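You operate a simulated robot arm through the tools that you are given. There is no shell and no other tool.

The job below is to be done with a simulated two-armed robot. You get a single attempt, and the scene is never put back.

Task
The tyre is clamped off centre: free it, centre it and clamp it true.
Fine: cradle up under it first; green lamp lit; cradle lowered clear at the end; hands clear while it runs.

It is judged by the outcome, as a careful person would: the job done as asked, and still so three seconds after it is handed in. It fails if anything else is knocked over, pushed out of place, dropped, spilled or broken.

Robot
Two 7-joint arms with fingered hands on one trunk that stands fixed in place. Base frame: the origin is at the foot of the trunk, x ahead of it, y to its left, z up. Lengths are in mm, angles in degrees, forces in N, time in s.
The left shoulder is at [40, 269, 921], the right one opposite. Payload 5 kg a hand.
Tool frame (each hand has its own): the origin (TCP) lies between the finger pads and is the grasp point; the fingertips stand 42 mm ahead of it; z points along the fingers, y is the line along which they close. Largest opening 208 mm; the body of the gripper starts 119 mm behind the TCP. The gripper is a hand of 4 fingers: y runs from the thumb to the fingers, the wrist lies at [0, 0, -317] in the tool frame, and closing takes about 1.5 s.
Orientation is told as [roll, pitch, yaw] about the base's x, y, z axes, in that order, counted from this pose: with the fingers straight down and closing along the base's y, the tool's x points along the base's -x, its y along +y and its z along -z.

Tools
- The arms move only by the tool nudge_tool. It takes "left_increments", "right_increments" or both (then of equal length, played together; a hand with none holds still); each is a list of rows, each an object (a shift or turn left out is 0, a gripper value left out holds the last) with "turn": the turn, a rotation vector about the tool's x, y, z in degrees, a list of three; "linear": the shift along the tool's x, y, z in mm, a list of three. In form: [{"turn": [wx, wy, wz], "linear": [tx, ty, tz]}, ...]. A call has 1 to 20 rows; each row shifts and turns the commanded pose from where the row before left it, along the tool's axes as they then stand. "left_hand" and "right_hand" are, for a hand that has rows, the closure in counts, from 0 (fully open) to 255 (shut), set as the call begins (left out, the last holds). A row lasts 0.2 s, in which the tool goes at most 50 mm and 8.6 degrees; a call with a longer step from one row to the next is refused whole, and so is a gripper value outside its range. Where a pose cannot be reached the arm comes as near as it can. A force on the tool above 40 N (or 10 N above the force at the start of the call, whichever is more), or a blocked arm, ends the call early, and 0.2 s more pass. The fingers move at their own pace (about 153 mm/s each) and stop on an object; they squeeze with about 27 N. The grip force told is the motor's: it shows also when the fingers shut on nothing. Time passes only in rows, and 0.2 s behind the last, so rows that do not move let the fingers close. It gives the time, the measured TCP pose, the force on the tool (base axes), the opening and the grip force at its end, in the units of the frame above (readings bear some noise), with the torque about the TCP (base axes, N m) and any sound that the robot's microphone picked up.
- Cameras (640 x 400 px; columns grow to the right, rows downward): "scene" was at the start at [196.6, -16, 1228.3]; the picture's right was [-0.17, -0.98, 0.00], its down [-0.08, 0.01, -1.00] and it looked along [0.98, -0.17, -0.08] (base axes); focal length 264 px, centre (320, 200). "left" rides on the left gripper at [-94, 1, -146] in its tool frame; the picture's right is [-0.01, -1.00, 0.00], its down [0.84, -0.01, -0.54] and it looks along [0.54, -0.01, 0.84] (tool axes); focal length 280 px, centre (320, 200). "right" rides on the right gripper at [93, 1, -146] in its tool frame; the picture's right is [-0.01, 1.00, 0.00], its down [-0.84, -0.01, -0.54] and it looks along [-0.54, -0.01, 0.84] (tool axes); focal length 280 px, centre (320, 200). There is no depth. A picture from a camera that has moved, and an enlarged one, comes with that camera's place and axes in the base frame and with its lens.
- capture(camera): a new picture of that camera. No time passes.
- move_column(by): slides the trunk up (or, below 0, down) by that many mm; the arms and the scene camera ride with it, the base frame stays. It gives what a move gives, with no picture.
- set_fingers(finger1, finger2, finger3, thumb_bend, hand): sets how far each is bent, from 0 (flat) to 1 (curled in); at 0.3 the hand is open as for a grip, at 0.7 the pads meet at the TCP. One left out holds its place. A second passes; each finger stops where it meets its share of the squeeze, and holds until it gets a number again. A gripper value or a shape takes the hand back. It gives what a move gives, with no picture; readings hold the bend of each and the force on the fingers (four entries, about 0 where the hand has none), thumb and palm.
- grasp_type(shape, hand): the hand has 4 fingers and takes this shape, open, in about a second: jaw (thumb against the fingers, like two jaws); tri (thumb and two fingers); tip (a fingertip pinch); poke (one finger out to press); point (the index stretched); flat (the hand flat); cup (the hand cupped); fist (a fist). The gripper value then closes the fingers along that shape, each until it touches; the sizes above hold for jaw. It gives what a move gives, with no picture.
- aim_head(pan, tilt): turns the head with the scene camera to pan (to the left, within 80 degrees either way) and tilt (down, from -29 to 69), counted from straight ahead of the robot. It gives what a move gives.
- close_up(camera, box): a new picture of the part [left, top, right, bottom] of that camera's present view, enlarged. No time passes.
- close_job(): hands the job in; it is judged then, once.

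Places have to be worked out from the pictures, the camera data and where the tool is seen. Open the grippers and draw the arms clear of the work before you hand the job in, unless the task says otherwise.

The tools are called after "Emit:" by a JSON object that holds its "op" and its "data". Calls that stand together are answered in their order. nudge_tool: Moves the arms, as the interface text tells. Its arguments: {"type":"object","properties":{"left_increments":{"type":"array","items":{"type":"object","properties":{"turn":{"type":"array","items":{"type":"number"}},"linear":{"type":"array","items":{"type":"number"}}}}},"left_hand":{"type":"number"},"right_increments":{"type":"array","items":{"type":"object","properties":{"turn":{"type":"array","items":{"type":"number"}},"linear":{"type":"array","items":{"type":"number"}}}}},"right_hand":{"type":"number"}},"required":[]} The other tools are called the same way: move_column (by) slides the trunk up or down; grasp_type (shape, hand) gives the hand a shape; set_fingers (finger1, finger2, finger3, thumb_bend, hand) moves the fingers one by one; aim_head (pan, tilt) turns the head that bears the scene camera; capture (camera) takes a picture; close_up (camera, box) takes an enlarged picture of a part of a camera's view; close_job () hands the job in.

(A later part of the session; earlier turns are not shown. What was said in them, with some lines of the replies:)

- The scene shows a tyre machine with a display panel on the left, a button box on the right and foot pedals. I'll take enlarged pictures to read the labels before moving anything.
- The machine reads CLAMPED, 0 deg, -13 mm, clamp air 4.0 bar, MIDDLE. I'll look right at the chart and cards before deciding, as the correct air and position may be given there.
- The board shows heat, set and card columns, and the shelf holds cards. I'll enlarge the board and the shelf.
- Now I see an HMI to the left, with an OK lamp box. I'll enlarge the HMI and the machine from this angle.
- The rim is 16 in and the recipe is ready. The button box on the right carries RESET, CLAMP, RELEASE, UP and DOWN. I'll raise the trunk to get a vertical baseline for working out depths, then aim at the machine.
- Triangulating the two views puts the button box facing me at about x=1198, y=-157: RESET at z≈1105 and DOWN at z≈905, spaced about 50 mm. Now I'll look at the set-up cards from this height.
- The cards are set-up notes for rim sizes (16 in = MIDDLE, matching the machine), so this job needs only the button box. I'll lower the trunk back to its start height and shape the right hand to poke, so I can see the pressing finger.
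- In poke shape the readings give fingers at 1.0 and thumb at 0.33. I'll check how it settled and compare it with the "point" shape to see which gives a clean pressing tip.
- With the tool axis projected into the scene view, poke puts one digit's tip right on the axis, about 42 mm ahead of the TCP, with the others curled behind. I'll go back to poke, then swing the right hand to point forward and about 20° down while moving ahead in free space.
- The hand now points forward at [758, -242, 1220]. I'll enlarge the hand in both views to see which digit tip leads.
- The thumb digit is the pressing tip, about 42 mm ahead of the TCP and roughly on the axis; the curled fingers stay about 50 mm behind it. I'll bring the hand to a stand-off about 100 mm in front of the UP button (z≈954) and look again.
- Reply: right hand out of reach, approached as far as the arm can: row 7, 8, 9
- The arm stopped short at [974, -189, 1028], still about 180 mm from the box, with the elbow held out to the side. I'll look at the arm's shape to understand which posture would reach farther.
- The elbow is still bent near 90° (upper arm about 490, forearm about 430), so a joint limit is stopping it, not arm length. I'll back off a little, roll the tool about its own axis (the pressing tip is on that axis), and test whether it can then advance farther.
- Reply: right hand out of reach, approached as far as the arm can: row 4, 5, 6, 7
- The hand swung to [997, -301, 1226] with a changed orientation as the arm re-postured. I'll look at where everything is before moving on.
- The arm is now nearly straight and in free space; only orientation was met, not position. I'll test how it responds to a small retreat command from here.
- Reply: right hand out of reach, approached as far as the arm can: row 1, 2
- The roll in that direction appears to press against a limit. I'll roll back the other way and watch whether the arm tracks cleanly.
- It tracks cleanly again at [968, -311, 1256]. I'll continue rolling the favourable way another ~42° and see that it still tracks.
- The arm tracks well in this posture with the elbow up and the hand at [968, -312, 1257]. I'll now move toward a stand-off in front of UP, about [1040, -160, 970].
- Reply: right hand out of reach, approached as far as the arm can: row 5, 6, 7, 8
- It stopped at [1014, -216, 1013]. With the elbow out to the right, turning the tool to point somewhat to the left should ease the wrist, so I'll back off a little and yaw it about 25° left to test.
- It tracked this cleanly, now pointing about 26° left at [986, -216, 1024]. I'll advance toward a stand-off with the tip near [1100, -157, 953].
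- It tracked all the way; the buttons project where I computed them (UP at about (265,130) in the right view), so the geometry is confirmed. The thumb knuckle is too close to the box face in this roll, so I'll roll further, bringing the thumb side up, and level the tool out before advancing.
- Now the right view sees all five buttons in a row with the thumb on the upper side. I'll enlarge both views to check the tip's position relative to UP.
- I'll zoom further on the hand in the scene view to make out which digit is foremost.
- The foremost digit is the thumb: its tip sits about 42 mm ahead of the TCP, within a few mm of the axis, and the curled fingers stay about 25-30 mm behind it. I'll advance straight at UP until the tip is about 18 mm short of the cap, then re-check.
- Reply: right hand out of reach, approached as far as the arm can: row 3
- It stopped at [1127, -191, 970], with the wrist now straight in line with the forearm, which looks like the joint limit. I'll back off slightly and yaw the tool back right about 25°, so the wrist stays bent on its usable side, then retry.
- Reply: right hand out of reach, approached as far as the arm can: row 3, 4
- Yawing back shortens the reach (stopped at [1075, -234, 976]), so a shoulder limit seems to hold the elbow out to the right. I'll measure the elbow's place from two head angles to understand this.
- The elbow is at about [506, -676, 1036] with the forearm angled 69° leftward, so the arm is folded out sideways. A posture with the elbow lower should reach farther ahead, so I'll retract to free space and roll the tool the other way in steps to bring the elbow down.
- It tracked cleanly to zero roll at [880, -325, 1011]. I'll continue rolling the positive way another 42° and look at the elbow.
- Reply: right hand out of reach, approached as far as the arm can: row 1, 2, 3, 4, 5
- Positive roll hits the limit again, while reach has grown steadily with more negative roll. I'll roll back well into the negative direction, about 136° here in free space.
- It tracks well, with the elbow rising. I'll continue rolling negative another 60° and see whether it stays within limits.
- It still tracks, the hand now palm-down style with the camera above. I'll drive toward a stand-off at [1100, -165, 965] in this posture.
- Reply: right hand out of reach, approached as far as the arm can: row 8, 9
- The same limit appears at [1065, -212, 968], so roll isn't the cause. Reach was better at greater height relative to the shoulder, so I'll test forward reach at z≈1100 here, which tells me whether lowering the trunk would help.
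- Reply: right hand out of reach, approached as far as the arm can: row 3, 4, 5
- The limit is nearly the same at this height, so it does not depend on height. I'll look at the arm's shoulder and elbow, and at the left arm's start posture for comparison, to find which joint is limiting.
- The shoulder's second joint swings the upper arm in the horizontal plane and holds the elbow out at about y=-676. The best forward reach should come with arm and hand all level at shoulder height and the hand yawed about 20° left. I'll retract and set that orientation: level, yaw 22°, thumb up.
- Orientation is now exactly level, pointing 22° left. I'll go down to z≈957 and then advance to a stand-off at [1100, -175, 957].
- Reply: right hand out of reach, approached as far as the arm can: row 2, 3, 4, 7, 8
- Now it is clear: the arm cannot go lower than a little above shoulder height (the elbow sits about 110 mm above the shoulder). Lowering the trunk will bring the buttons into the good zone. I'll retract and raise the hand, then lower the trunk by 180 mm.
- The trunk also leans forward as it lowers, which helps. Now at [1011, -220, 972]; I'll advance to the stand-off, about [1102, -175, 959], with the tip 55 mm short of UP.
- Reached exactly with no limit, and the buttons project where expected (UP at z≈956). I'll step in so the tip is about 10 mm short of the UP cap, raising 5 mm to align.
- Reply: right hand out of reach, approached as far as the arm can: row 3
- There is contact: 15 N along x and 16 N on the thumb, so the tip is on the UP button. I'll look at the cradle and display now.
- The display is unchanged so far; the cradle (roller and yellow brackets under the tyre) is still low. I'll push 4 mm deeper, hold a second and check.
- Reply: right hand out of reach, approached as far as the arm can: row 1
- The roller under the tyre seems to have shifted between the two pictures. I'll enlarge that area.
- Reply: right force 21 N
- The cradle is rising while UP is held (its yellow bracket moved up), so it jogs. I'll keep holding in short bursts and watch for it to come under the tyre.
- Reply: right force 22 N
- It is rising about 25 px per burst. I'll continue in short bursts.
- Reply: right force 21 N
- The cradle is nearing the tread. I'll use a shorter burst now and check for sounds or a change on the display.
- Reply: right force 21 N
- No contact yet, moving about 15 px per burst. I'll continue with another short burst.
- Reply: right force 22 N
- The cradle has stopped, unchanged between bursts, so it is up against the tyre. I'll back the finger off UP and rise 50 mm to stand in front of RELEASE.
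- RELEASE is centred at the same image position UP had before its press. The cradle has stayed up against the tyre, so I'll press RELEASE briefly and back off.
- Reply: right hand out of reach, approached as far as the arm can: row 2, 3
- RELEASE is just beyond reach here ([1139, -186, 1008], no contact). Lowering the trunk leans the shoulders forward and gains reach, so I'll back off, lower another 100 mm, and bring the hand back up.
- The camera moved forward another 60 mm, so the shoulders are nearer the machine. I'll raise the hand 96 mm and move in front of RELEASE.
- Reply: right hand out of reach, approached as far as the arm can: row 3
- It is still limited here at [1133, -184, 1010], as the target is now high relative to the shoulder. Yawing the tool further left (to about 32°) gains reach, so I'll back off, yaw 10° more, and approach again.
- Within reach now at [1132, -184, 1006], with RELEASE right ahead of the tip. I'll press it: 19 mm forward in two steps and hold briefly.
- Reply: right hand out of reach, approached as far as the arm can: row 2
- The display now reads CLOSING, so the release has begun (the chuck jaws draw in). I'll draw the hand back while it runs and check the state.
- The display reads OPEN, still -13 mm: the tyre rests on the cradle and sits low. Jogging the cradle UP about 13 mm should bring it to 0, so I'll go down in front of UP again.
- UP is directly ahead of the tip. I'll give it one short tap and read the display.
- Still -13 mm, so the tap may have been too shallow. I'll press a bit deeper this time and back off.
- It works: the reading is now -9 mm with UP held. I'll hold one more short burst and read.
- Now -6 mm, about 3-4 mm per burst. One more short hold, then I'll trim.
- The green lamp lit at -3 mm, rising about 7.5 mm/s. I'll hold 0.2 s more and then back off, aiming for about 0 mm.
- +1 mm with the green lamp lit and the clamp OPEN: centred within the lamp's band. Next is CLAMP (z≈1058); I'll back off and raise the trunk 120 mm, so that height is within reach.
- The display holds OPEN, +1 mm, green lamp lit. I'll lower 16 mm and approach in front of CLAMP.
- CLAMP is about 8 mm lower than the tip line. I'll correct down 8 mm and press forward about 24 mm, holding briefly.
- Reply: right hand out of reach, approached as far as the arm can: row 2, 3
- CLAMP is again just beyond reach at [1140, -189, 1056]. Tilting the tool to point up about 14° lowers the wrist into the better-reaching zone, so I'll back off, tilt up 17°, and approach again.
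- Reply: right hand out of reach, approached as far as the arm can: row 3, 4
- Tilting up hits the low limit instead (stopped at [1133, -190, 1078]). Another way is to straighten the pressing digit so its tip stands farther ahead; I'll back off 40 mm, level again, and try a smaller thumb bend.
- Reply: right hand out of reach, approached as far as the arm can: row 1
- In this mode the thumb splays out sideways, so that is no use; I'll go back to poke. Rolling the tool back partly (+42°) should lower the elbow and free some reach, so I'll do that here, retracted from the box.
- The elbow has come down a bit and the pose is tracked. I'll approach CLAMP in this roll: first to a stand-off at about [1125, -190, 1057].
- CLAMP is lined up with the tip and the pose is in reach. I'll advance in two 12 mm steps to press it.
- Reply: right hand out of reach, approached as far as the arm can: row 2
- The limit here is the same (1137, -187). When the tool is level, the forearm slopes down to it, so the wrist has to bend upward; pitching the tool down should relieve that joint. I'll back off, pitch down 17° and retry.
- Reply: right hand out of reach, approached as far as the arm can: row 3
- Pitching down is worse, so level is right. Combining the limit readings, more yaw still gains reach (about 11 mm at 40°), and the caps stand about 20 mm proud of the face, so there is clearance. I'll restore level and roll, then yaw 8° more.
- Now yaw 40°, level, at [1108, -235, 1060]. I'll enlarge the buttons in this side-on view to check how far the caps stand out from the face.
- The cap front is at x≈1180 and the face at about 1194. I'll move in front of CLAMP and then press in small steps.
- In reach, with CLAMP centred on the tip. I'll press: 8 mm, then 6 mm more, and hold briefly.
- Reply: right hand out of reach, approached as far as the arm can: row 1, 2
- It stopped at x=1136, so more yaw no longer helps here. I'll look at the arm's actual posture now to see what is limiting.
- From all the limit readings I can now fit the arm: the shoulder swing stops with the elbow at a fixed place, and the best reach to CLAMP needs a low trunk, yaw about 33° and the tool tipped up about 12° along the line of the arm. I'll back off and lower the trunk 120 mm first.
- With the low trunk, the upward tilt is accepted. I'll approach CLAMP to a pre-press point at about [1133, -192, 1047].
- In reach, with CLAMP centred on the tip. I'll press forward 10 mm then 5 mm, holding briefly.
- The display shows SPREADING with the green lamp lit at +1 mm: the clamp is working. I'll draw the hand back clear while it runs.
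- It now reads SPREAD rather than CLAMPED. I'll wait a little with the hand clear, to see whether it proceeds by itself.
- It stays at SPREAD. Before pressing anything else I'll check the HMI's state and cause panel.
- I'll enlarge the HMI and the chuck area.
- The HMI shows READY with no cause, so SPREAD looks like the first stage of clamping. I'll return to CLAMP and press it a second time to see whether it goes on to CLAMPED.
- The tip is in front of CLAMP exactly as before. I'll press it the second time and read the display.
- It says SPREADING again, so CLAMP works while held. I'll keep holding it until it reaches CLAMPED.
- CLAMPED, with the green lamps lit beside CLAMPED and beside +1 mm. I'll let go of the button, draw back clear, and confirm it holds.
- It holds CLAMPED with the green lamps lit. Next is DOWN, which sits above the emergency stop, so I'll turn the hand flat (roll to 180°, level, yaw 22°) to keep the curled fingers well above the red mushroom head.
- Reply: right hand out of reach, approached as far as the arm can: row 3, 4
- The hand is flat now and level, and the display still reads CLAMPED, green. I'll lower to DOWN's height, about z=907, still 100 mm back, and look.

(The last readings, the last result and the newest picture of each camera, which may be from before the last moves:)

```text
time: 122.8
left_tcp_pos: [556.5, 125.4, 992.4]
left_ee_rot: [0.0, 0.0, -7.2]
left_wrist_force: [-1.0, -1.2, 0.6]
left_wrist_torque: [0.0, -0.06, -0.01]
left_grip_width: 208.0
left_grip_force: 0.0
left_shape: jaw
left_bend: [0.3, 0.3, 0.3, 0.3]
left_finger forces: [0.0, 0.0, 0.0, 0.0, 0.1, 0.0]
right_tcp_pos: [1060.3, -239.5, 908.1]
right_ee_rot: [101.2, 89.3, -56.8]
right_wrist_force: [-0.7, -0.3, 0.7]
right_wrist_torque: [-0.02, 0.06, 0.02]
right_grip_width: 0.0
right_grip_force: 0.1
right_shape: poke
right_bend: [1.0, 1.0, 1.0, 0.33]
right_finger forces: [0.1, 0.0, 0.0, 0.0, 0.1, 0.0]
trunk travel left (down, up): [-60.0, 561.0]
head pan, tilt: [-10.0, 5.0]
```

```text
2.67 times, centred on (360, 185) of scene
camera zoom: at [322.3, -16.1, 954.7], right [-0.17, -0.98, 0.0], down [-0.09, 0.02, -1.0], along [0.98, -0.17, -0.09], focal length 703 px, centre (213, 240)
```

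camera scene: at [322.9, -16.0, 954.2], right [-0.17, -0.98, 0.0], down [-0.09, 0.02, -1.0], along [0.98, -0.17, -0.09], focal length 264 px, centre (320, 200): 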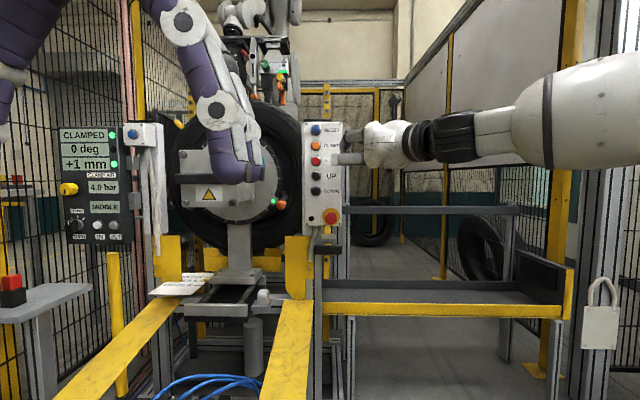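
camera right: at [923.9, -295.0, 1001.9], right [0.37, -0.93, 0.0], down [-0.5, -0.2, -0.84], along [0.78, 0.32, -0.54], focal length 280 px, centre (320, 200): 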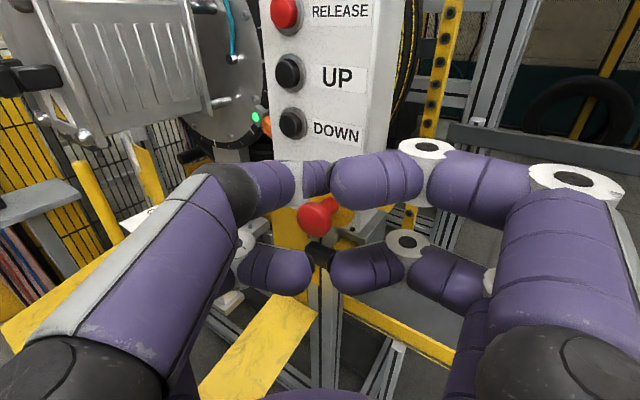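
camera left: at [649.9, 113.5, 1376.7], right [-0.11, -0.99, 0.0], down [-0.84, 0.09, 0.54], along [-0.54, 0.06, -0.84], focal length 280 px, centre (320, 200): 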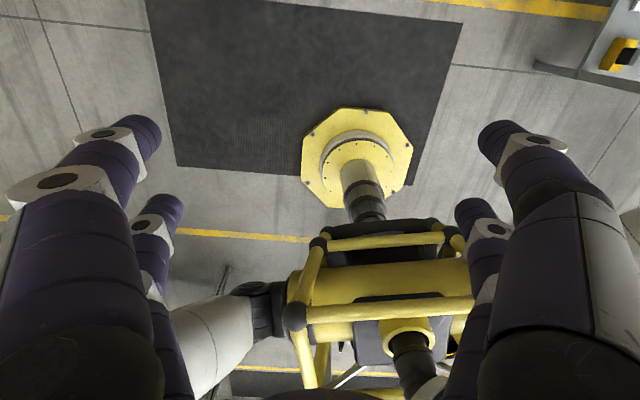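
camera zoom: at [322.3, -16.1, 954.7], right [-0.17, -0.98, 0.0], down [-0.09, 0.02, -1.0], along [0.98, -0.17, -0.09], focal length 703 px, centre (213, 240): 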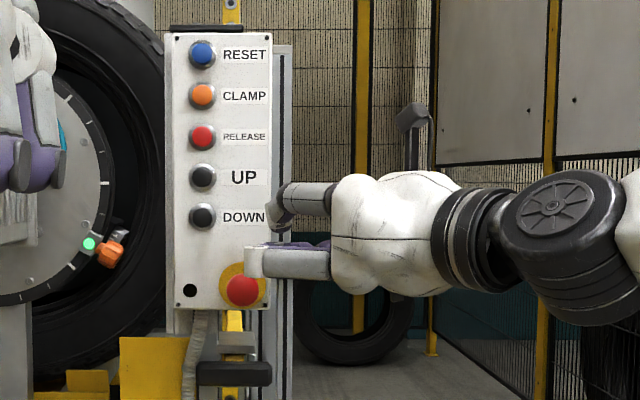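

From two right-hand views the red stop head is at about [1165, -188, 808], top at z≈827, and my lowest finger would be at about z=854: roughly 27 mm clear. I'll move to a pre-press point in front of DOWN.

Emit:
{"op": "nudge_tool", "data": {"right_increments": [{"linear": [0.5, -17.7, 42.1]}, {"linear": [0.5, -17.7, 42.1]}, {"linear": [0, 0, 0]}]}}

Emit:
{"op": "capture", "data": {"camera": "right"}}

Emit:
{"op": "close_up", "data": {"camera": "scene", "box": [290, 110, 430, 260]}}

```text
time: 123.6
left_tcp_pos: [555.4, 123.5, 993.0]
left_ee_rot: [0.0, 0.0, -7.1]
left_wrist_force: [0.3, 1.2, 0.2]
left_wrist_torque: [-0.05, -0.07, -0.02]
left_grip_width: 207.6
left_grip_force: 0.0
left_shape: jaw
left_bend: [0.3, 0.3, 0.3, 0.3]
left_finger forces: [0.1, 0.1, 0.1, 0.1, 0.0, 0.1]
right_tcp_pos: [1124.3, -176.3, 908.0]
right_ee_rot: [102.4, 89.4, -55.7]
right_wrist_force: [0.4, 0.0, 0.4]
right_wrist_torque: [-0.01, 0.05, -0.04]
right_grip_width: 0.0
right_grip_force: 0.1
right_shape: poke
right_bend: [1.0, 1.0, 1.0, 0.33]
right_finger forces: [0.1, 0.0, 0.1, 0.1, 0.1, 0.1]
trunk travel left (down, up): [-60.0, 561.0]
head pan, tilt: [-10.0, 5.0]
```

```text
taken
camera right: at [988.6, -232.6, 1002.4], right [0.37, -0.93, 0.0], down [-0.5, -0.2, -0.84], along [0.78, 0.32, -0.54], focal length 280 px, centre (320, 200)
```

right: 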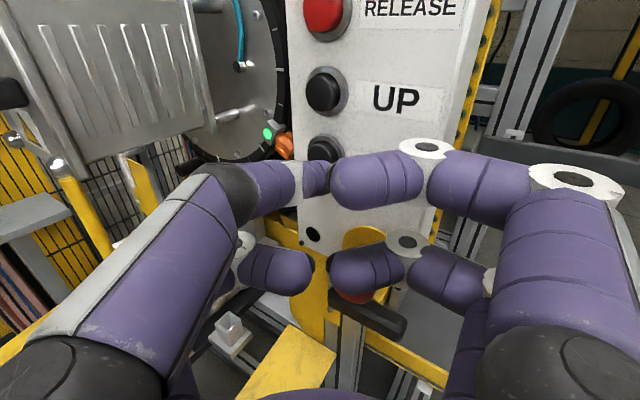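

```text
2.67 times, centred on (360, 185) of scene
camera zoom: at [322.3, -16.1, 954.9], right [-0.17, -0.98, 0.0], down [-0.09, 0.02, -1.0], along [0.98, -0.17, -0.09], focal length 703 px, centre (213, 240)
```

zoom: 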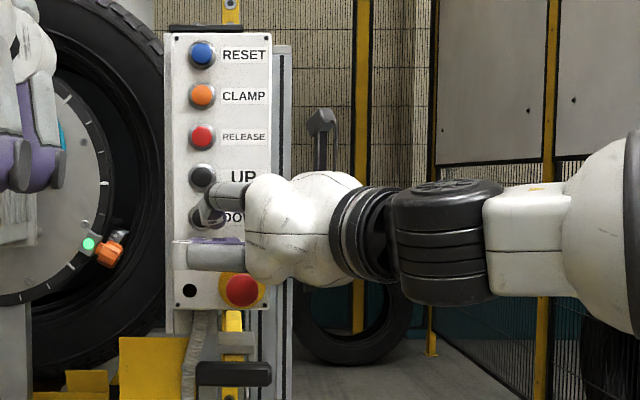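

DOWN is in line with the tip and the lower fingers are above the red stop head. I'll press DOWN: 12 mm then 6 mm forward, and hold.

Emit:
{"op": "nudge_tool", "data": {"right_increments": [{"linear": [2, 4.4, 11.1]}, {"linear": [0, 2.2, 5.6]}, {"linear": [0, 0, 0]}]}}

Emit:
{"op": "close_up", "data": {"camera": "scene", "box": [40, 110, 180, 260]}}

Emit:
{"op": "close_up", "data": {"camera": "scene", "box": [160, 180, 350, 320]}}

Emit:
{"op": "capture", "data": {"camera": "right"}}

```text
time: 124.4
left_tcp_pos: [557.1, 125.0, 991.0]
left_ee_rot: [-0.1, 0.1, -7.0]
left_wrist_force: [0.0, 0.1, -0.6]
left_wrist_torque: [0.01, 0.0, 0.03]
left_grip_width: 207.9
left_grip_force: 0.1
left_shape: jaw
left_bend: [0.3, 0.3, 0.3, 0.3]
left_finger forces: [0.0, 0.1, 0.0, 0.1, 0.0, 0.0]
right_tcp_pos: [1140.1, -179.3, 906.9]
right_ee_rot: [117.8, 89.5, -40.1]
right_wrist_force: [-3.4, 2.0, -1.0]
right_wrist_torque: [0.04, -0.02, 0.09]
right_grip_width: 0.0
right_grip_force: 0.0
right_shape: poke
right_bend: [1.0, 1.0, 1.0, 0.33]
right_finger forces: [0.1, 0.0, 0.0, 0.0, 3.2, 0.0]
right hand out of reach, approached as far as the arm can: row 2
trunk travel left (down, up): [-60.0, 561.0]
head pan, tilt: [-10.0, 5.0]
```

```text
2.67 times, centred on (110, 185) of scene
camera zoom: at [322.7, -16.0, 954.3], right [-0.17, -0.98, 0.0], down [-0.09, 0.02, -1.0], along [0.98, -0.17, -0.09], focal length 703 px, centre (880, 240)
```

zoom: 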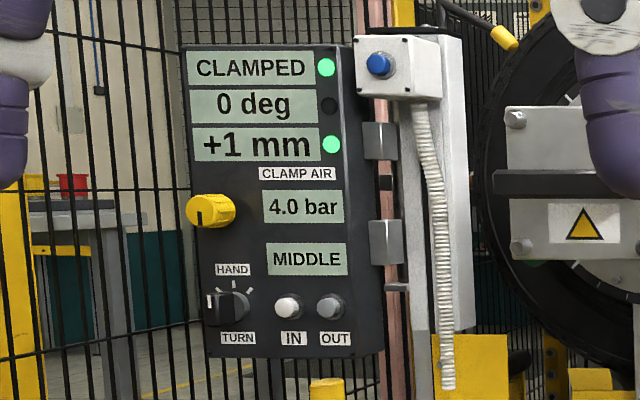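

```text
2.86 times, centred on (255, 250) of scene
camera zoom: at [322.7, -16.0, 954.3], right [-0.17, -0.98, 0.0], down [-0.09, 0.02, -1.0], along [0.98, -0.17, -0.09], focal length 754 px, centre (506, 57)
```

zoom: 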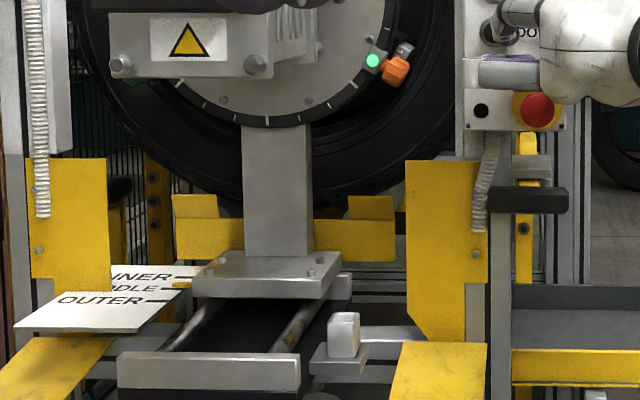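

```text
taken
camera right: at [1003.5, -235.3, 1000.0], right [0.38, -0.93, 0.0], down [-0.5, -0.2, -0.85], along [0.78, 0.32, -0.53], focal length 280 px, centre (320, 200)
```

right: 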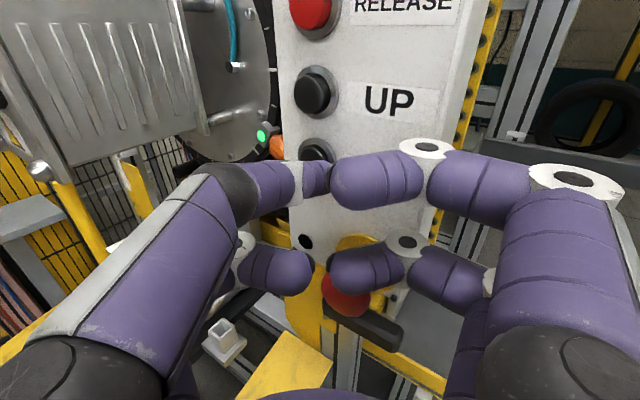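

There is light contact (3 N). I'll hold half a second and compare the cradle's position.

Emit:
{"op": "nudge_tool", "data": {"right_increments": [{"linear": [0, 0, 0]}, {"linear": [0, 0, 0]}]}}

Emit:
{"op": "close_up", "data": {"camera": "scene", "box": [160, 180, 350, 320]}}

```text
time: 125.0
left_tcp_pos: [557.1, 124.3, 991.3]
left_ee_rot: [0.0, 0.0, -7.0]
left_wrist_force: [0.6, -0.3, 0.8]
left_wrist_torque: [0.0, 0.01, 0.0]
left_grip_width: 207.6
left_grip_force: 0.1
left_shape: jaw
left_bend: [0.3, 0.3, 0.3, 0.3]
left_finger forces: [0.1, 0.1, 0.0, 0.1, 0.1, 0.0]
right_tcp_pos: [1139.3, -179.9, 906.4]
right_ee_rot: [117.1, 89.3, -40.8]
right_wrist_force: [-2.4, 1.8, 0.4]
right_wrist_torque: [0.0, -0.02, 0.12]
right_grip_width: 0.0
right_grip_force: 0.0
right_shape: poke
right_bend: [1.0, 1.0, 1.0, 0.33]
right_finger forces: [0.1, 0.0, 0.0, 0.1, 3.3, 0.0]
trunk travel left (down, up): [-60.0, 561.0]
head pan, tilt: [-10.0, 5.0]
```

```text
2.86 times, centred on (255, 250) of scene
camera zoom: at [322.7, -16.0, 954.2], right [-0.17, -0.98, 0.0], down [-0.09, 0.02, -1.0], along [0.98, -0.17, -0.09], focal length 754 px, centre (506, 57)
```

zoom: 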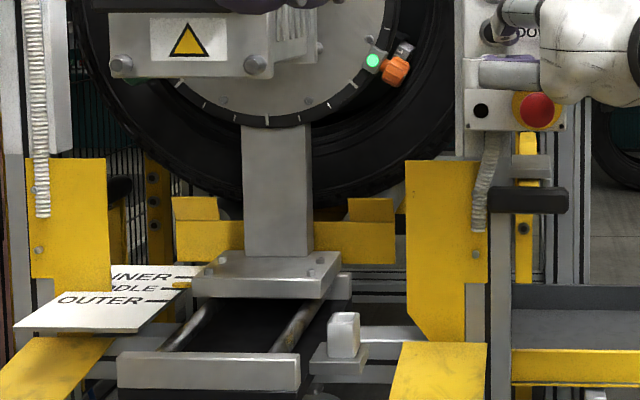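

The cradle seems to have moved only a couple of pixels. I'll push 3 mm further with a slight shift left, hold, and look again.

Emit:
{"op": "nudge_tool", "data": {"right_increments": [{"linear": [0, -3, 5]}, {"linear": [0, 0, 0]}, {"linear": [0, 0, 0]}]}}

Emit:
{"op": "close_up", "data": {"camera": "scene", "box": [160, 180, 350, 320]}}

Emit:
{"op": "close_up", "data": {"camera": "scene", "box": [290, 140, 400, 250]}}

```text
time: 125.8
left_tcp_pos: [557.1, 124.9, 991.0]
left_ee_rot: [0.0, 0.2, -7.1]
left_wrist_force: [-0.3, 0.8, -0.3]
left_wrist_torque: [0.02, -0.02, -0.03]
left_grip_width: 208.0
left_grip_force: 0.0
left_shape: jaw
left_bend: [0.3, 0.3, 0.3, 0.3]
left_finger forces: [0.0, 0.1, 0.0, 0.0, 0.0, 0.1]
right_tcp_pos: [1139.2, -177.1, 904.3]
right_ee_rot: [113.1, 89.4, -45.0]
right_wrist_force: [-2.7, -0.6, 0.6]
right_wrist_torque: [0.02, -0.02, 0.05]
right_grip_width: 0.1
right_grip_force: 0.0
right_shape: poke
right_bend: [1.0, 1.0, 1.0, 0.33]
right_finger forces: [0.0, 0.0, 0.0, 0.1, 2.9, 0.0]
right hand out of reach, approached as far as the arm can: row 1
trunk travel left (down, up): [-60.0, 561.0]
head pan, tilt: [-10.0, 5.0]
```

```text
2.86 times, centred on (255, 250) of scene
camera zoom: at [322.7, -16.1, 954.2], right [-0.17, -0.98, 0.0], down [-0.09, 0.02, -1.0], along [0.98, -0.17, -0.09], focal length 754 px, centre (506, 57)
```

zoom: 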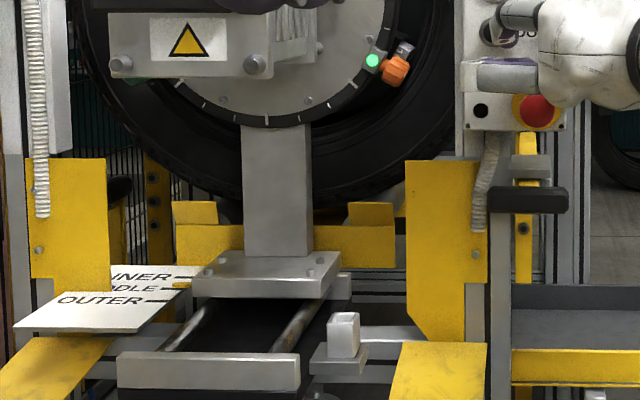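

```text
3.64 times, centred on (345, 195) of scene
camera zoom: at [322.7, -16.1, 954.2], right [-0.17, -0.98, 0.0], down [-0.09, 0.02, -1.0], along [0.98, -0.17, -0.09], focal length 959 px, centre (229, 218)
```

zoom: 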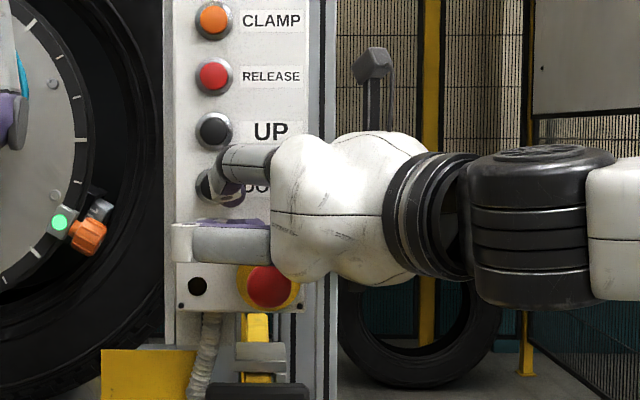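

The cradle is lowering slowly while DOWN is held, and the tyre stays clamped. I'll keep holding for 2 seconds at a time and check.

Emit:
{"op": "nudge_tool", "data": {"right_increments": [{"linear": [0, 0, 0]}, {"linear": [0, 0, 0]}, {"linear": [0, 0, 0]}, {"linear": [0, 0, 0]}, {"linear": [0, 0, 0]}, {"linear": [0, 0, 0]}, {"linear": [0, 0, 0]}, {"linear": [0, 0, 0]}, {"linear": [0, 0, 0]}, {"linear": [0, 0, 0]}]}}

Emit:
{"op": "close_up", "data": {"camera": "scene", "box": [160, 180, 350, 320]}}

Emit:
{"op": "close_up", "data": {"camera": "scene", "box": [40, 110, 180, 260]}}

```text
time: 128.0
left_tcp_pos: [557.5, 124.9, 991.6]
left_ee_rot: [0.0, 0.0, -7.0]
left_wrist_force: [-0.1, 1.4, -0.4]
left_wrist_torque: [0.01, -0.01, -0.01]
left_grip_width: 207.8
left_grip_force: 0.0
left_shape: jaw
left_bend: [0.3, 0.3, 0.3, 0.3]
left_finger forces: [0.1, 0.0, 0.0, 0.0, 0.0, 0.1]
right_tcp_pos: [1139.4, -177.8, 904.2]
right_ee_rot: [113.0, 89.4, -44.9]
right_wrist_force: [-2.9, -0.1, 0.2]
right_wrist_torque: [-0.03, 0.02, 0.05]
right_grip_width: 0.0
right_grip_force: 0.0
right_shape: poke
right_bend: [1.0, 1.0, 1.0, 0.33]
right_finger forces: [0.1, 0.0, 0.1, 0.0, 2.8, 0.0]
trunk travel left (down, up): [-60.0, 561.0]
head pan, tilt: [-10.0, 5.0]
```

```text
2.86 times, centred on (255, 250) of scene
camera zoom: at [322.8, -16.1, 954.2], right [-0.17, -0.98, 0.0], down [-0.09, 0.02, -1.0], along [0.98, -0.17, -0.09], focal length 754 px, centre (506, 57)
```

zoom: 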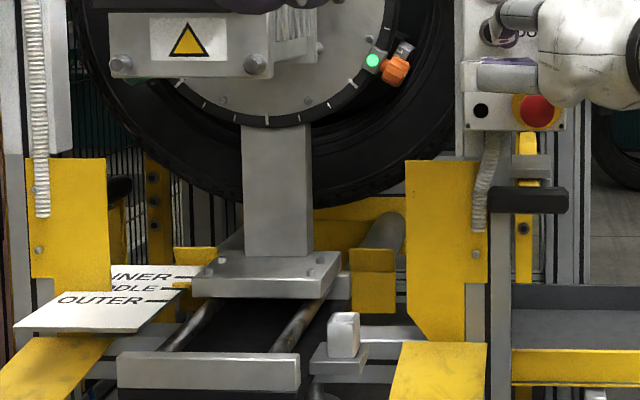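

```text
2.67 times, centred on (110, 185) of scene
camera zoom: at [322.8, -16.1, 954.2], right [-0.17, -0.98, 0.0], down [-0.09, 0.02, -1.0], along [0.98, -0.17, -0.09], focal length 703 px, centre (880, 240)
```

zoom: 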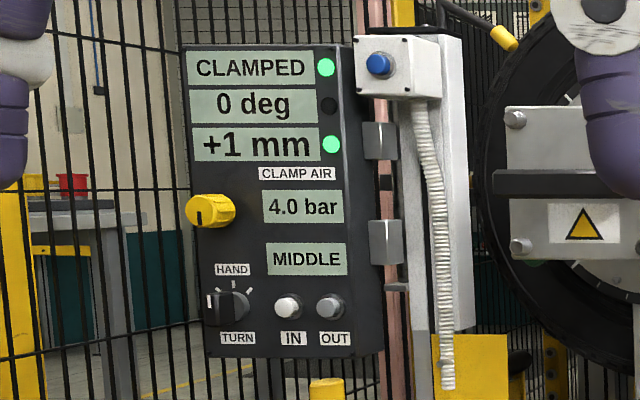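

The cradle is now well below the tyre and the tyre stays CLAMPED at +1 mm, green. I'll hold on until the cradle reaches its bottom position.

Emit:
{"op": "nudge_tool", "data": {"right_increments": [{"linear": [0, 0, 0]}, {"linear": [0, 0, 0]}, {"linear": [0, 0, 0]}, {"linear": [0, 0, 0]}, {"linear": [0, 0, 0]}, {"linear": [0, 0, 0]}, {"linear": [0, 0, 0]}, {"linear": [0, 0, 0]}, {"linear": [0, 0, 0]}, {"linear": [0, 0, 0]}]}}

Emit:
{"op": "close_up", "data": {"camera": "scene", "box": [160, 180, 350, 320]}}

Emit:
{"op": "nudge_tool", "data": {"right_increments": [{"linear": [0, 0, 0]}, {"linear": [0, 0, 0]}, {"linear": [0, 0, 0]}, {"linear": [0, 0, 0]}]}}

Emit:
{"op": "close_up", "data": {"camera": "scene", "box": [160, 180, 350, 320]}}

```text
time: 130.2
left_tcp_pos: [556.2, 125.6, 990.0]
left_ee_rot: [0.0, 0.0, -7.0]
left_wrist_force: [-0.2, -0.2, 0.2]
left_wrist_torque: [0.02, 0.02, 0.0]
left_grip_width: 207.6
left_grip_force: 0.0
left_shape: jaw
left_bend: [0.3, 0.3, 0.3, 0.3]
left_finger forces: [0.1, 0.0, 0.0, 0.1, 0.0, 0.1]
right_tcp_pos: [1140.4, -176.5, 903.4]
right_ee_rot: [113.1, 89.3, -44.8]
right_wrist_force: [-3.6, -1.2, -0.4]
right_wrist_torque: [-0.02, -0.01, 0.05]
right_grip_width: 0.0
right_grip_force: 0.1
right_shape: poke
right_bend: [1.0, 1.0, 1.0, 0.33]
right_finger forces: [0.0, 0.0, 0.0, 0.0, 2.8, 0.1]
trunk travel left (down, up): [-60.0, 561.0]
head pan, tilt: [-10.0, 5.0]
```

```text
2.86 times, centred on (255, 250) of scene
camera zoom: at [322.8, -16.1, 954.2], right [-0.17, -0.98, 0.0], down [-0.09, 0.02, -1.0], along [0.98, -0.17, -0.09], focal length 754 px, centre (506, 57)
```

zoom: 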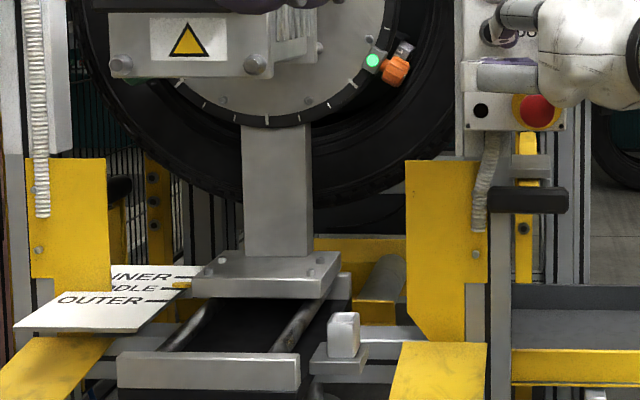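

```text
time: 131.2
left_tcp_pos: [556.9, 125.4, 991.4]
left_ee_rot: [0.0, 0.1, -7.0]
left_wrist_force: [0.6, -0.2, -0.7]
left_wrist_torque: [-0.02, 0.02, 0.01]
left_grip_width: 208.1
left_grip_force: 0.0
left_shape: jaw
left_bend: [0.3, 0.3, 0.3, 0.3]
left_finger forces: [0.0, 0.1, 0.0, 0.1, 0.0, 0.0]
right_tcp_pos: [1138.8, -177.0, 903.3]
right_ee_rot: [113.2, 89.4, -44.8]
right_wrist_force: [-2.9, 0.0, -0.9]
right_wrist_torque: [-0.01, 0.06, 0.04]
right_grip_width: 0.0
right_grip_force: 0.1
right_shape: poke
right_bend: [1.0, 1.0, 1.0, 0.33]
right_finger forces: [0.1, 0.0, 0.1, 0.0, 2.8, 0.1]
trunk travel left (down, up): [-60.0, 561.0]
head pan, tilt: [-10.0, 5.0]
```

```text
2.86 times, centred on (255, 250) of scene
camera zoom: at [322.8, -16.1, 954.2], right [-0.17, -0.98, 0.0], down [-0.09, 0.02, -1.0], along [0.98, -0.17, -0.09], focal length 754 px, centre (506, 57)
```

zoom: 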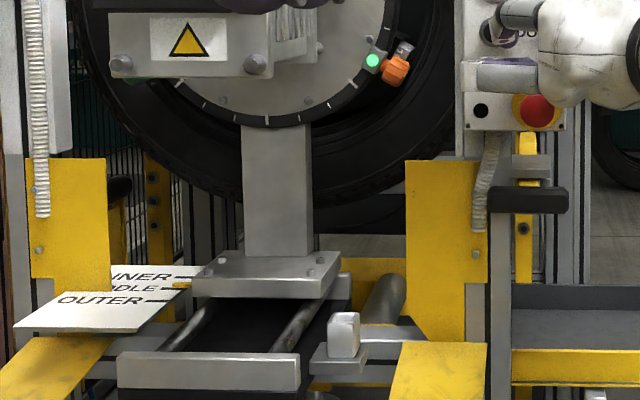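

The cradle is now far below the tyre. I'll hold one more second to see whether it has reached the bottom.

Emit:
{"op": "nudge_tool", "data": {"right_increments": [{"linear": [0, 0, 0]}, {"linear": [0, 0, 0]}, {"linear": [0, 0, 0]}, {"linear": [0, 0, 0]}]}}

Emit:
{"op": "close_up", "data": {"camera": "scene", "box": [160, 180, 350, 320]}}

```text
time: 132.2
left_tcp_pos: [556.7, 124.8, 990.8]
left_ee_rot: [0.0, 0.0, -7.0]
left_wrist_force: [-0.7, 0.2, -0.4]
left_wrist_torque: [0.01, -0.02, 0.01]
left_grip_width: 208.0
left_grip_force: 0.0
left_shape: jaw
left_bend: [0.3, 0.3, 0.3, 0.3]
left_finger forces: [0.0, 0.0, 0.0, 0.1, 0.1, 0.1]
right_tcp_pos: [1139.0, -178.0, 903.3]
right_ee_rot: [113.1, 89.4, -44.8]
right_wrist_force: [-2.0, 0.5, -0.9]
right_wrist_torque: [0.0, 0.01, 0.07]
right_grip_width: 0.1
right_grip_force: 0.1
right_shape: poke
right_bend: [1.0, 1.0, 1.0, 0.33]
right_finger forces: [0.0, 0.0, 0.1, 0.1, 2.7, 0.0]
trunk travel left (down, up): [-60.0, 561.0]
head pan, tilt: [-10.0, 5.0]
```

```text
2.86 times, centred on (255, 250) of scene
camera zoom: at [322.8, -16.1, 954.2], right [-0.17, -0.98, 0.0], down [-0.09, 0.02, -1.0], along [0.98, -0.17, -0.09], focal length 754 px, centre (506, 57)
```

zoom: 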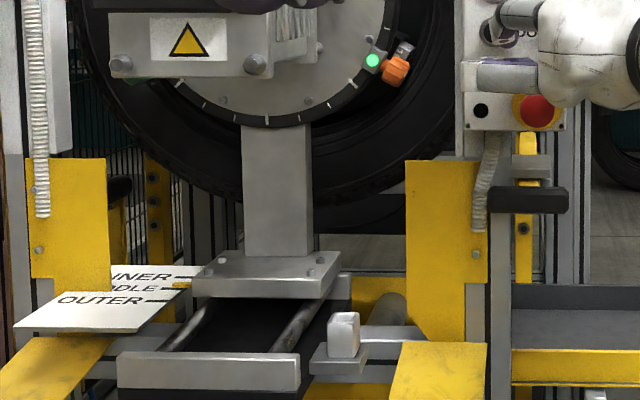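

The cradle is well clear below the tyre. I'll release DOWN, back away from the box, and draw the right arm out to the side.

Emit:
{"op": "nudge_tool", "data": {"right_increments": [{"linear": [0, -7.4, -18.5]}, {"linear": [0, 0, -40]}, {"linear": [0, 0, -40]}, {"linear": [20, 15, -35]}, {"linear": [20, 15, -35]}, {"linear": [20, 15, -35]}, {"linear": [20, 15, -35]}, {"linear": [0, 0, 0]}]}}

Emit:
{"op": "capture", "data": {"camera": "scene"}}

Emit:
{"op": "close_up", "data": {"camera": "scene", "box": [40, 110, 180, 260]}}

```text
time: 134.0
left_tcp_pos: [557.3, 124.7, 989.5]
left_ee_rot: [0.0, 0.0, -6.9]
left_wrist_force: [-0.2, 0.4, 0.2]
left_wrist_torque: [0.07, 0.05, 0.05]
left_grip_width: 207.8
left_grip_force: 0.0
left_shape: jaw
left_bend: [0.3, 0.3, 0.3, 0.3]
left_finger forces: [0.0, 0.1, 0.0, 0.1, 0.1, 0.0]
right_tcp_pos: [936.8, -314.7, 983.9]
right_ee_rot: [83.8, 89.4, -74.4]
right_wrist_force: [0.4, -0.5, -1.2]
right_wrist_torque: [0.04, -0.04, 0.07]
right_grip_width: 0.0
right_grip_force: 0.0
right_shape: poke
right_bend: [1.0, 1.0, 1.0, 0.33]
right_finger forces: [0.0, 0.1, 0.0, 0.0, 0.1, 0.1]
trunk travel left (down, up): [-60.0, 561.0]
head pan, tilt: [-10.0, 5.0]
```

```text
taken
camera scene: at [323.2, -16.2, 953.6], right [-0.17, -0.98, 0.0], down [-0.09, 0.02, -1.0], along [0.98, -0.17, -0.09], focal length 264 px, centre (320, 200)
```

scene: 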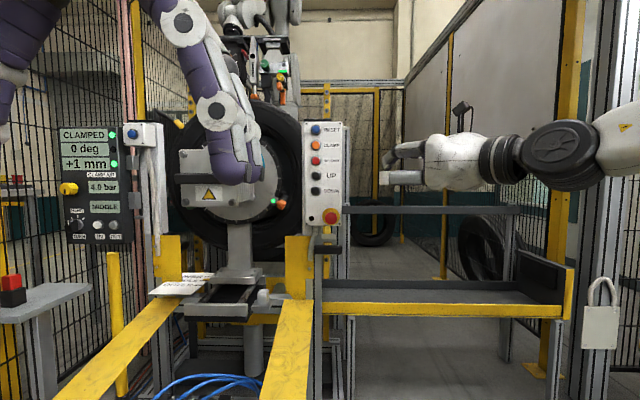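

```text
2.67 times, centred on (110, 185) of scene
camera zoom: at [323.2, -16.2, 953.6], right [-0.17, -0.98, 0.0], down [-0.09, 0.02, -1.0], along [0.98, -0.17, -0.09], focal length 703 px, centre (880, 240)
```

zoom: 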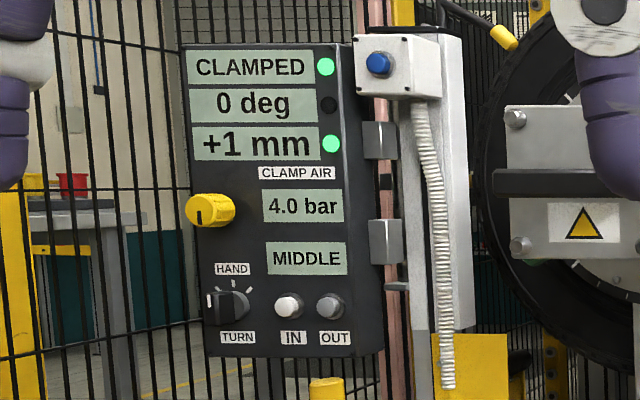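

CLAMPED, +1 mm, both green lamps lit with the cradle down. I'll retract the right hand further, open it, and raise the trunk back.

Emit:
{"op": "nudge_tool", "data": {"right_increments": [{"linear": [0, 0, -40]}, {"linear": [0, 0, -40]}, {"linear": [0, 0, -40]}, {"linear": [0, 0, -40]}, {"linear": [0, 0, 0]}]}}

Emit:
{"op": "grasp_type", "data": {"hand": "right", "shape": "jaw"}}

Emit:
{"op": "move_column", "data": {"by": 240}}

Emit:
{"op": "capture", "data": {"camera": "scene"}}

```text
time: 135.2
left_tcp_pos: [556.6, 125.7, 991.7]
left_ee_rot: [-0.1, 0.1, -7.1]
left_wrist_force: [-0.4, -0.3, 0.7]
left_wrist_torque: [0.04, -0.03, 0.01]
left_grip_width: 207.9
left_grip_force: 0.1
left_shape: jaw
left_bend: [0.3, 0.3, 0.3, 0.3]
left_finger forces: [0.0, 0.1, 0.1, 0.0, 0.0, 0.0]
right_tcp_pos: [786.6, -374.4, 983.0]
right_ee_rot: [89.0, 89.4, -69.1]
right_wrist_force: [-0.2, -0.1, -0.4]
right_wrist_torque: [-0.02, -0.03, 0.04]
right_grip_width: 0.0
right_grip_force: 0.0
right_shape: poke
right_bend: [1.0, 1.0, 1.0, 0.33]
right_finger forces: [0.0, 0.0, 0.1, 0.0, 0.1, 0.0]
trunk travel left (down, up): [-60.0, 561.0]
head pan, tilt: [-10.0, 5.0]
```

```text
time: 136.1
left_tcp_pos: [557.4, 123.2, 991.6]
left_ee_rot: [0.0, 0.0, -7.0]
left_wrist_force: [-0.3, 0.4, 0.1]
left_wrist_torque: [-0.01, -0.01, -0.03]
left_grip_width: 207.9
left_grip_force: 0.1
left_shape: jaw
left_bend: [0.3, 0.3, 0.3, 0.3]
left_finger forces: [0.0, 0.0, 0.0, 0.1, 0.1, 0.0]
right_tcp_pos: [787.6, -373.7, 984.2]
right_ee_rot: [92.9, 89.4, -65.0]
right_wrist_force: [0.5, 0.6, 0.1]
right_wrist_torque: [0.0, -0.05, -0.02]
right_grip_width: 207.7
right_grip_force: 0.0
right_shape: jaw
right_bend: [0.3, 0.3, 0.3, 0.3]
right_finger forces: [0.0, 0.0, 0.0, 0.1, 0.0, 0.0]
trunk travel left (down, up): [-60.0, 561.0]
head pan, tilt: [-10.0, 5.0]
```

```text
time: 138.6
left_tcp_pos: [558.2, 125.6, 1230.8]
left_ee_rot: [0.0, 0.1, -7.1]
left_wrist_force: [1.0, -1.0, -0.8]
left_wrist_torque: [0.01, 0.05, 0.0]
left_grip_width: 207.8
left_grip_force: 0.0
left_shape: jaw
left_bend: [0.3, 0.3, 0.3, 0.3]
left_finger forces: [0.0, 0.1, 0.1, 0.0, 0.0, 0.0]
right_tcp_pos: [788.6, -374.0, 1223.1]
right_ee_rot: [87.6, 89.4, -70.5]
right_wrist_force: [0.1, 0.3, -0.2]
right_wrist_torque: [-0.04, 0.01, 0.0]
right_grip_width: 208.2
right_grip_force: 0.1
right_shape: jaw
right_bend: [0.3, 0.3, 0.3, 0.3]
right_finger forces: [0.0, 0.1, 0.1, 0.0, 0.0, 0.0]
trunk travel left (down, up): [-300.0, 321.0]
head pan, tilt: [-10.0, 5.0]
```

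```text
taken
camera scene: at [197.0, -16.1, 1227.7], right [-0.17, -0.98, 0.0], down [-0.09, 0.02, -1.0], along [0.98, -0.17, -0.09], focal length 264 px, centre (320, 200)
```

scene: 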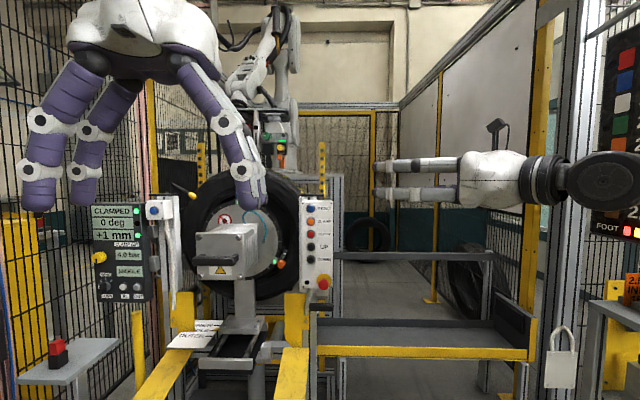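

I'm back at the start height with both hands open. One last look at the display, the cradle and the surroundings before I hand in.

Emit:
{"op": "close_up", "data": {"camera": "scene", "box": [80, 190, 210, 310]}}

Emit:
{"op": "close_up", "data": {"camera": "scene", "box": [160, 170, 350, 390]}}

Emit:
{"op": "aim_head", "data": {"pan": -45, "tilt": 15}}

Emit:
{"op": "capture", "data": {"camera": "scene"}}

```text
3.33 times, centred on (145, 250) of scene
camera zoom: at [197.0, -16.1, 1227.7], right [-0.17, -0.98, 0.0], down [-0.09, 0.02, -1.0], along [0.98, -0.17, -0.09], focal length 879 px, centre (903, 33)
```

zoom: 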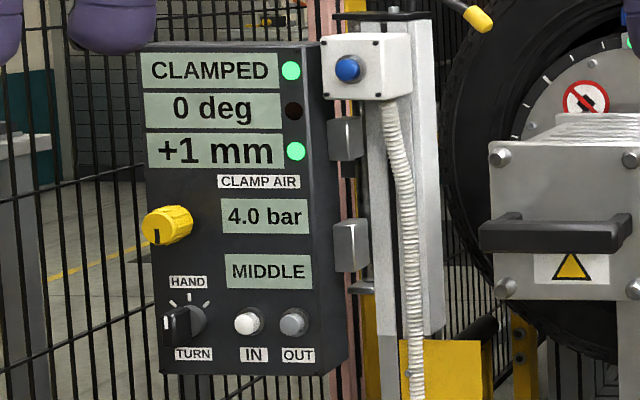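

```text
1.82 times, centred on (255, 280) of scene
camera zoom: at [197.0, -16.1, 1227.7], right [-0.17, -0.98, 0.0], down [-0.09, 0.02, -1.0], along [0.98, -0.17, -0.09], focal length 480 px, centre (438, 54)
```

zoom: 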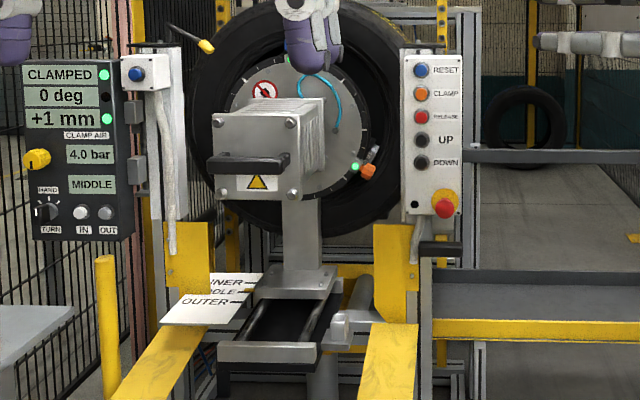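

```text
time: 139.7
left_tcp_pos: [556.7, 124.7, 1231.8]
left_ee_rot: [0.0, 0.0, -7.1]
left_wrist_force: [1.1, -0.4, -0.4]
left_wrist_torque: [-0.02, 0.04, 0.03]
left_grip_width: 207.9
left_grip_force: 0.0
left_shape: jaw
left_bend: [0.3, 0.3, 0.3, 0.3]
left_finger forces: [0.0, 0.0, 0.0, 0.1, 0.0, 0.1]
right_tcp_pos: [789.6, -373.2, 1225.3]
right_ee_rot: [93.4, 89.4, -64.6]
right_wrist_force: [0.4, -0.9, -0.2]
right_wrist_torque: [0.0, 0.04, 0.04]
right_grip_width: 207.8
right_grip_force: 0.0
right_shape: jaw
right_bend: [0.3, 0.3, 0.3, 0.3]
right_finger forces: [0.1, 0.0, 0.0, 0.1, 0.0, 0.0]
trunk travel left (down, up): [-300.0, 321.0]
head pan, tilt: [-45.0, 15.0]
```

```text
taken
camera scene: at [172.3, -66.1, 1211.8], right [-0.71, -0.71, 0.0], down [-0.18, 0.18, -0.97], along [0.68, -0.68, -0.26], focal length 264 px, centre (320, 200)
```

scene: 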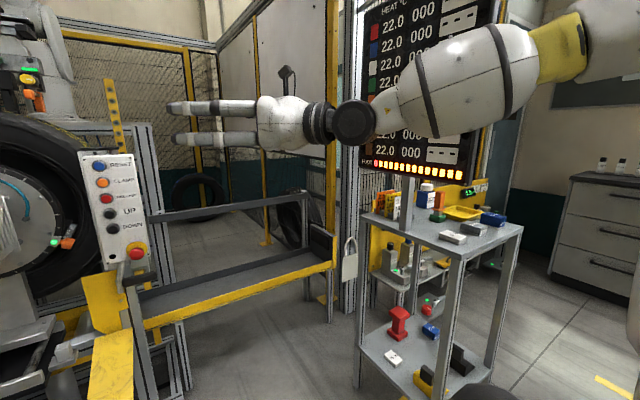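

The tyre is CLAMPED at +1 mm with the green lamps lit. The cradle is down well clear, the e-stop was not touched, nothing on the shelf has moved, and both hands are open and clear. I'm handing the job in.

Emit:
{"op": "close_job", "data": {}}

```text
The job is handed in.
```

The tyre is centred and clamped, and I've handed the job in. The display reads CLAMPED, +1 mm (it was −13 mm), and the green lamps beside both readings are lit.

- **Cradle:** I raised it against the tyre before releasing the clamp. After re-clamping I lowered it well clear below the tyre.
- **Offset:** it reads +1 mm rather than exactly zero. The lamp came on at −3 mm, so this is inside its band, and I left it there rather than trim further.
- **Clamping:** the CLAMP button works only while held. My first press stopped at SPREAD, so I pressed again and held it until it reached CLAMPED.
- **Hands:** apart from the finger on the button box, both hands stayed clear of the machine while it ran. Both are now open and drawn back.
- **Surroundings:** I saw nothing knocked or moved, and I kept clear of the emergency stop.
- **Air pressure:** I left the clamp air at 4.0 bar, as I found it. The set-up card for this 16 in rim appears to say about 3 bar, but it was partly hidden and the task didn't ask for a change.
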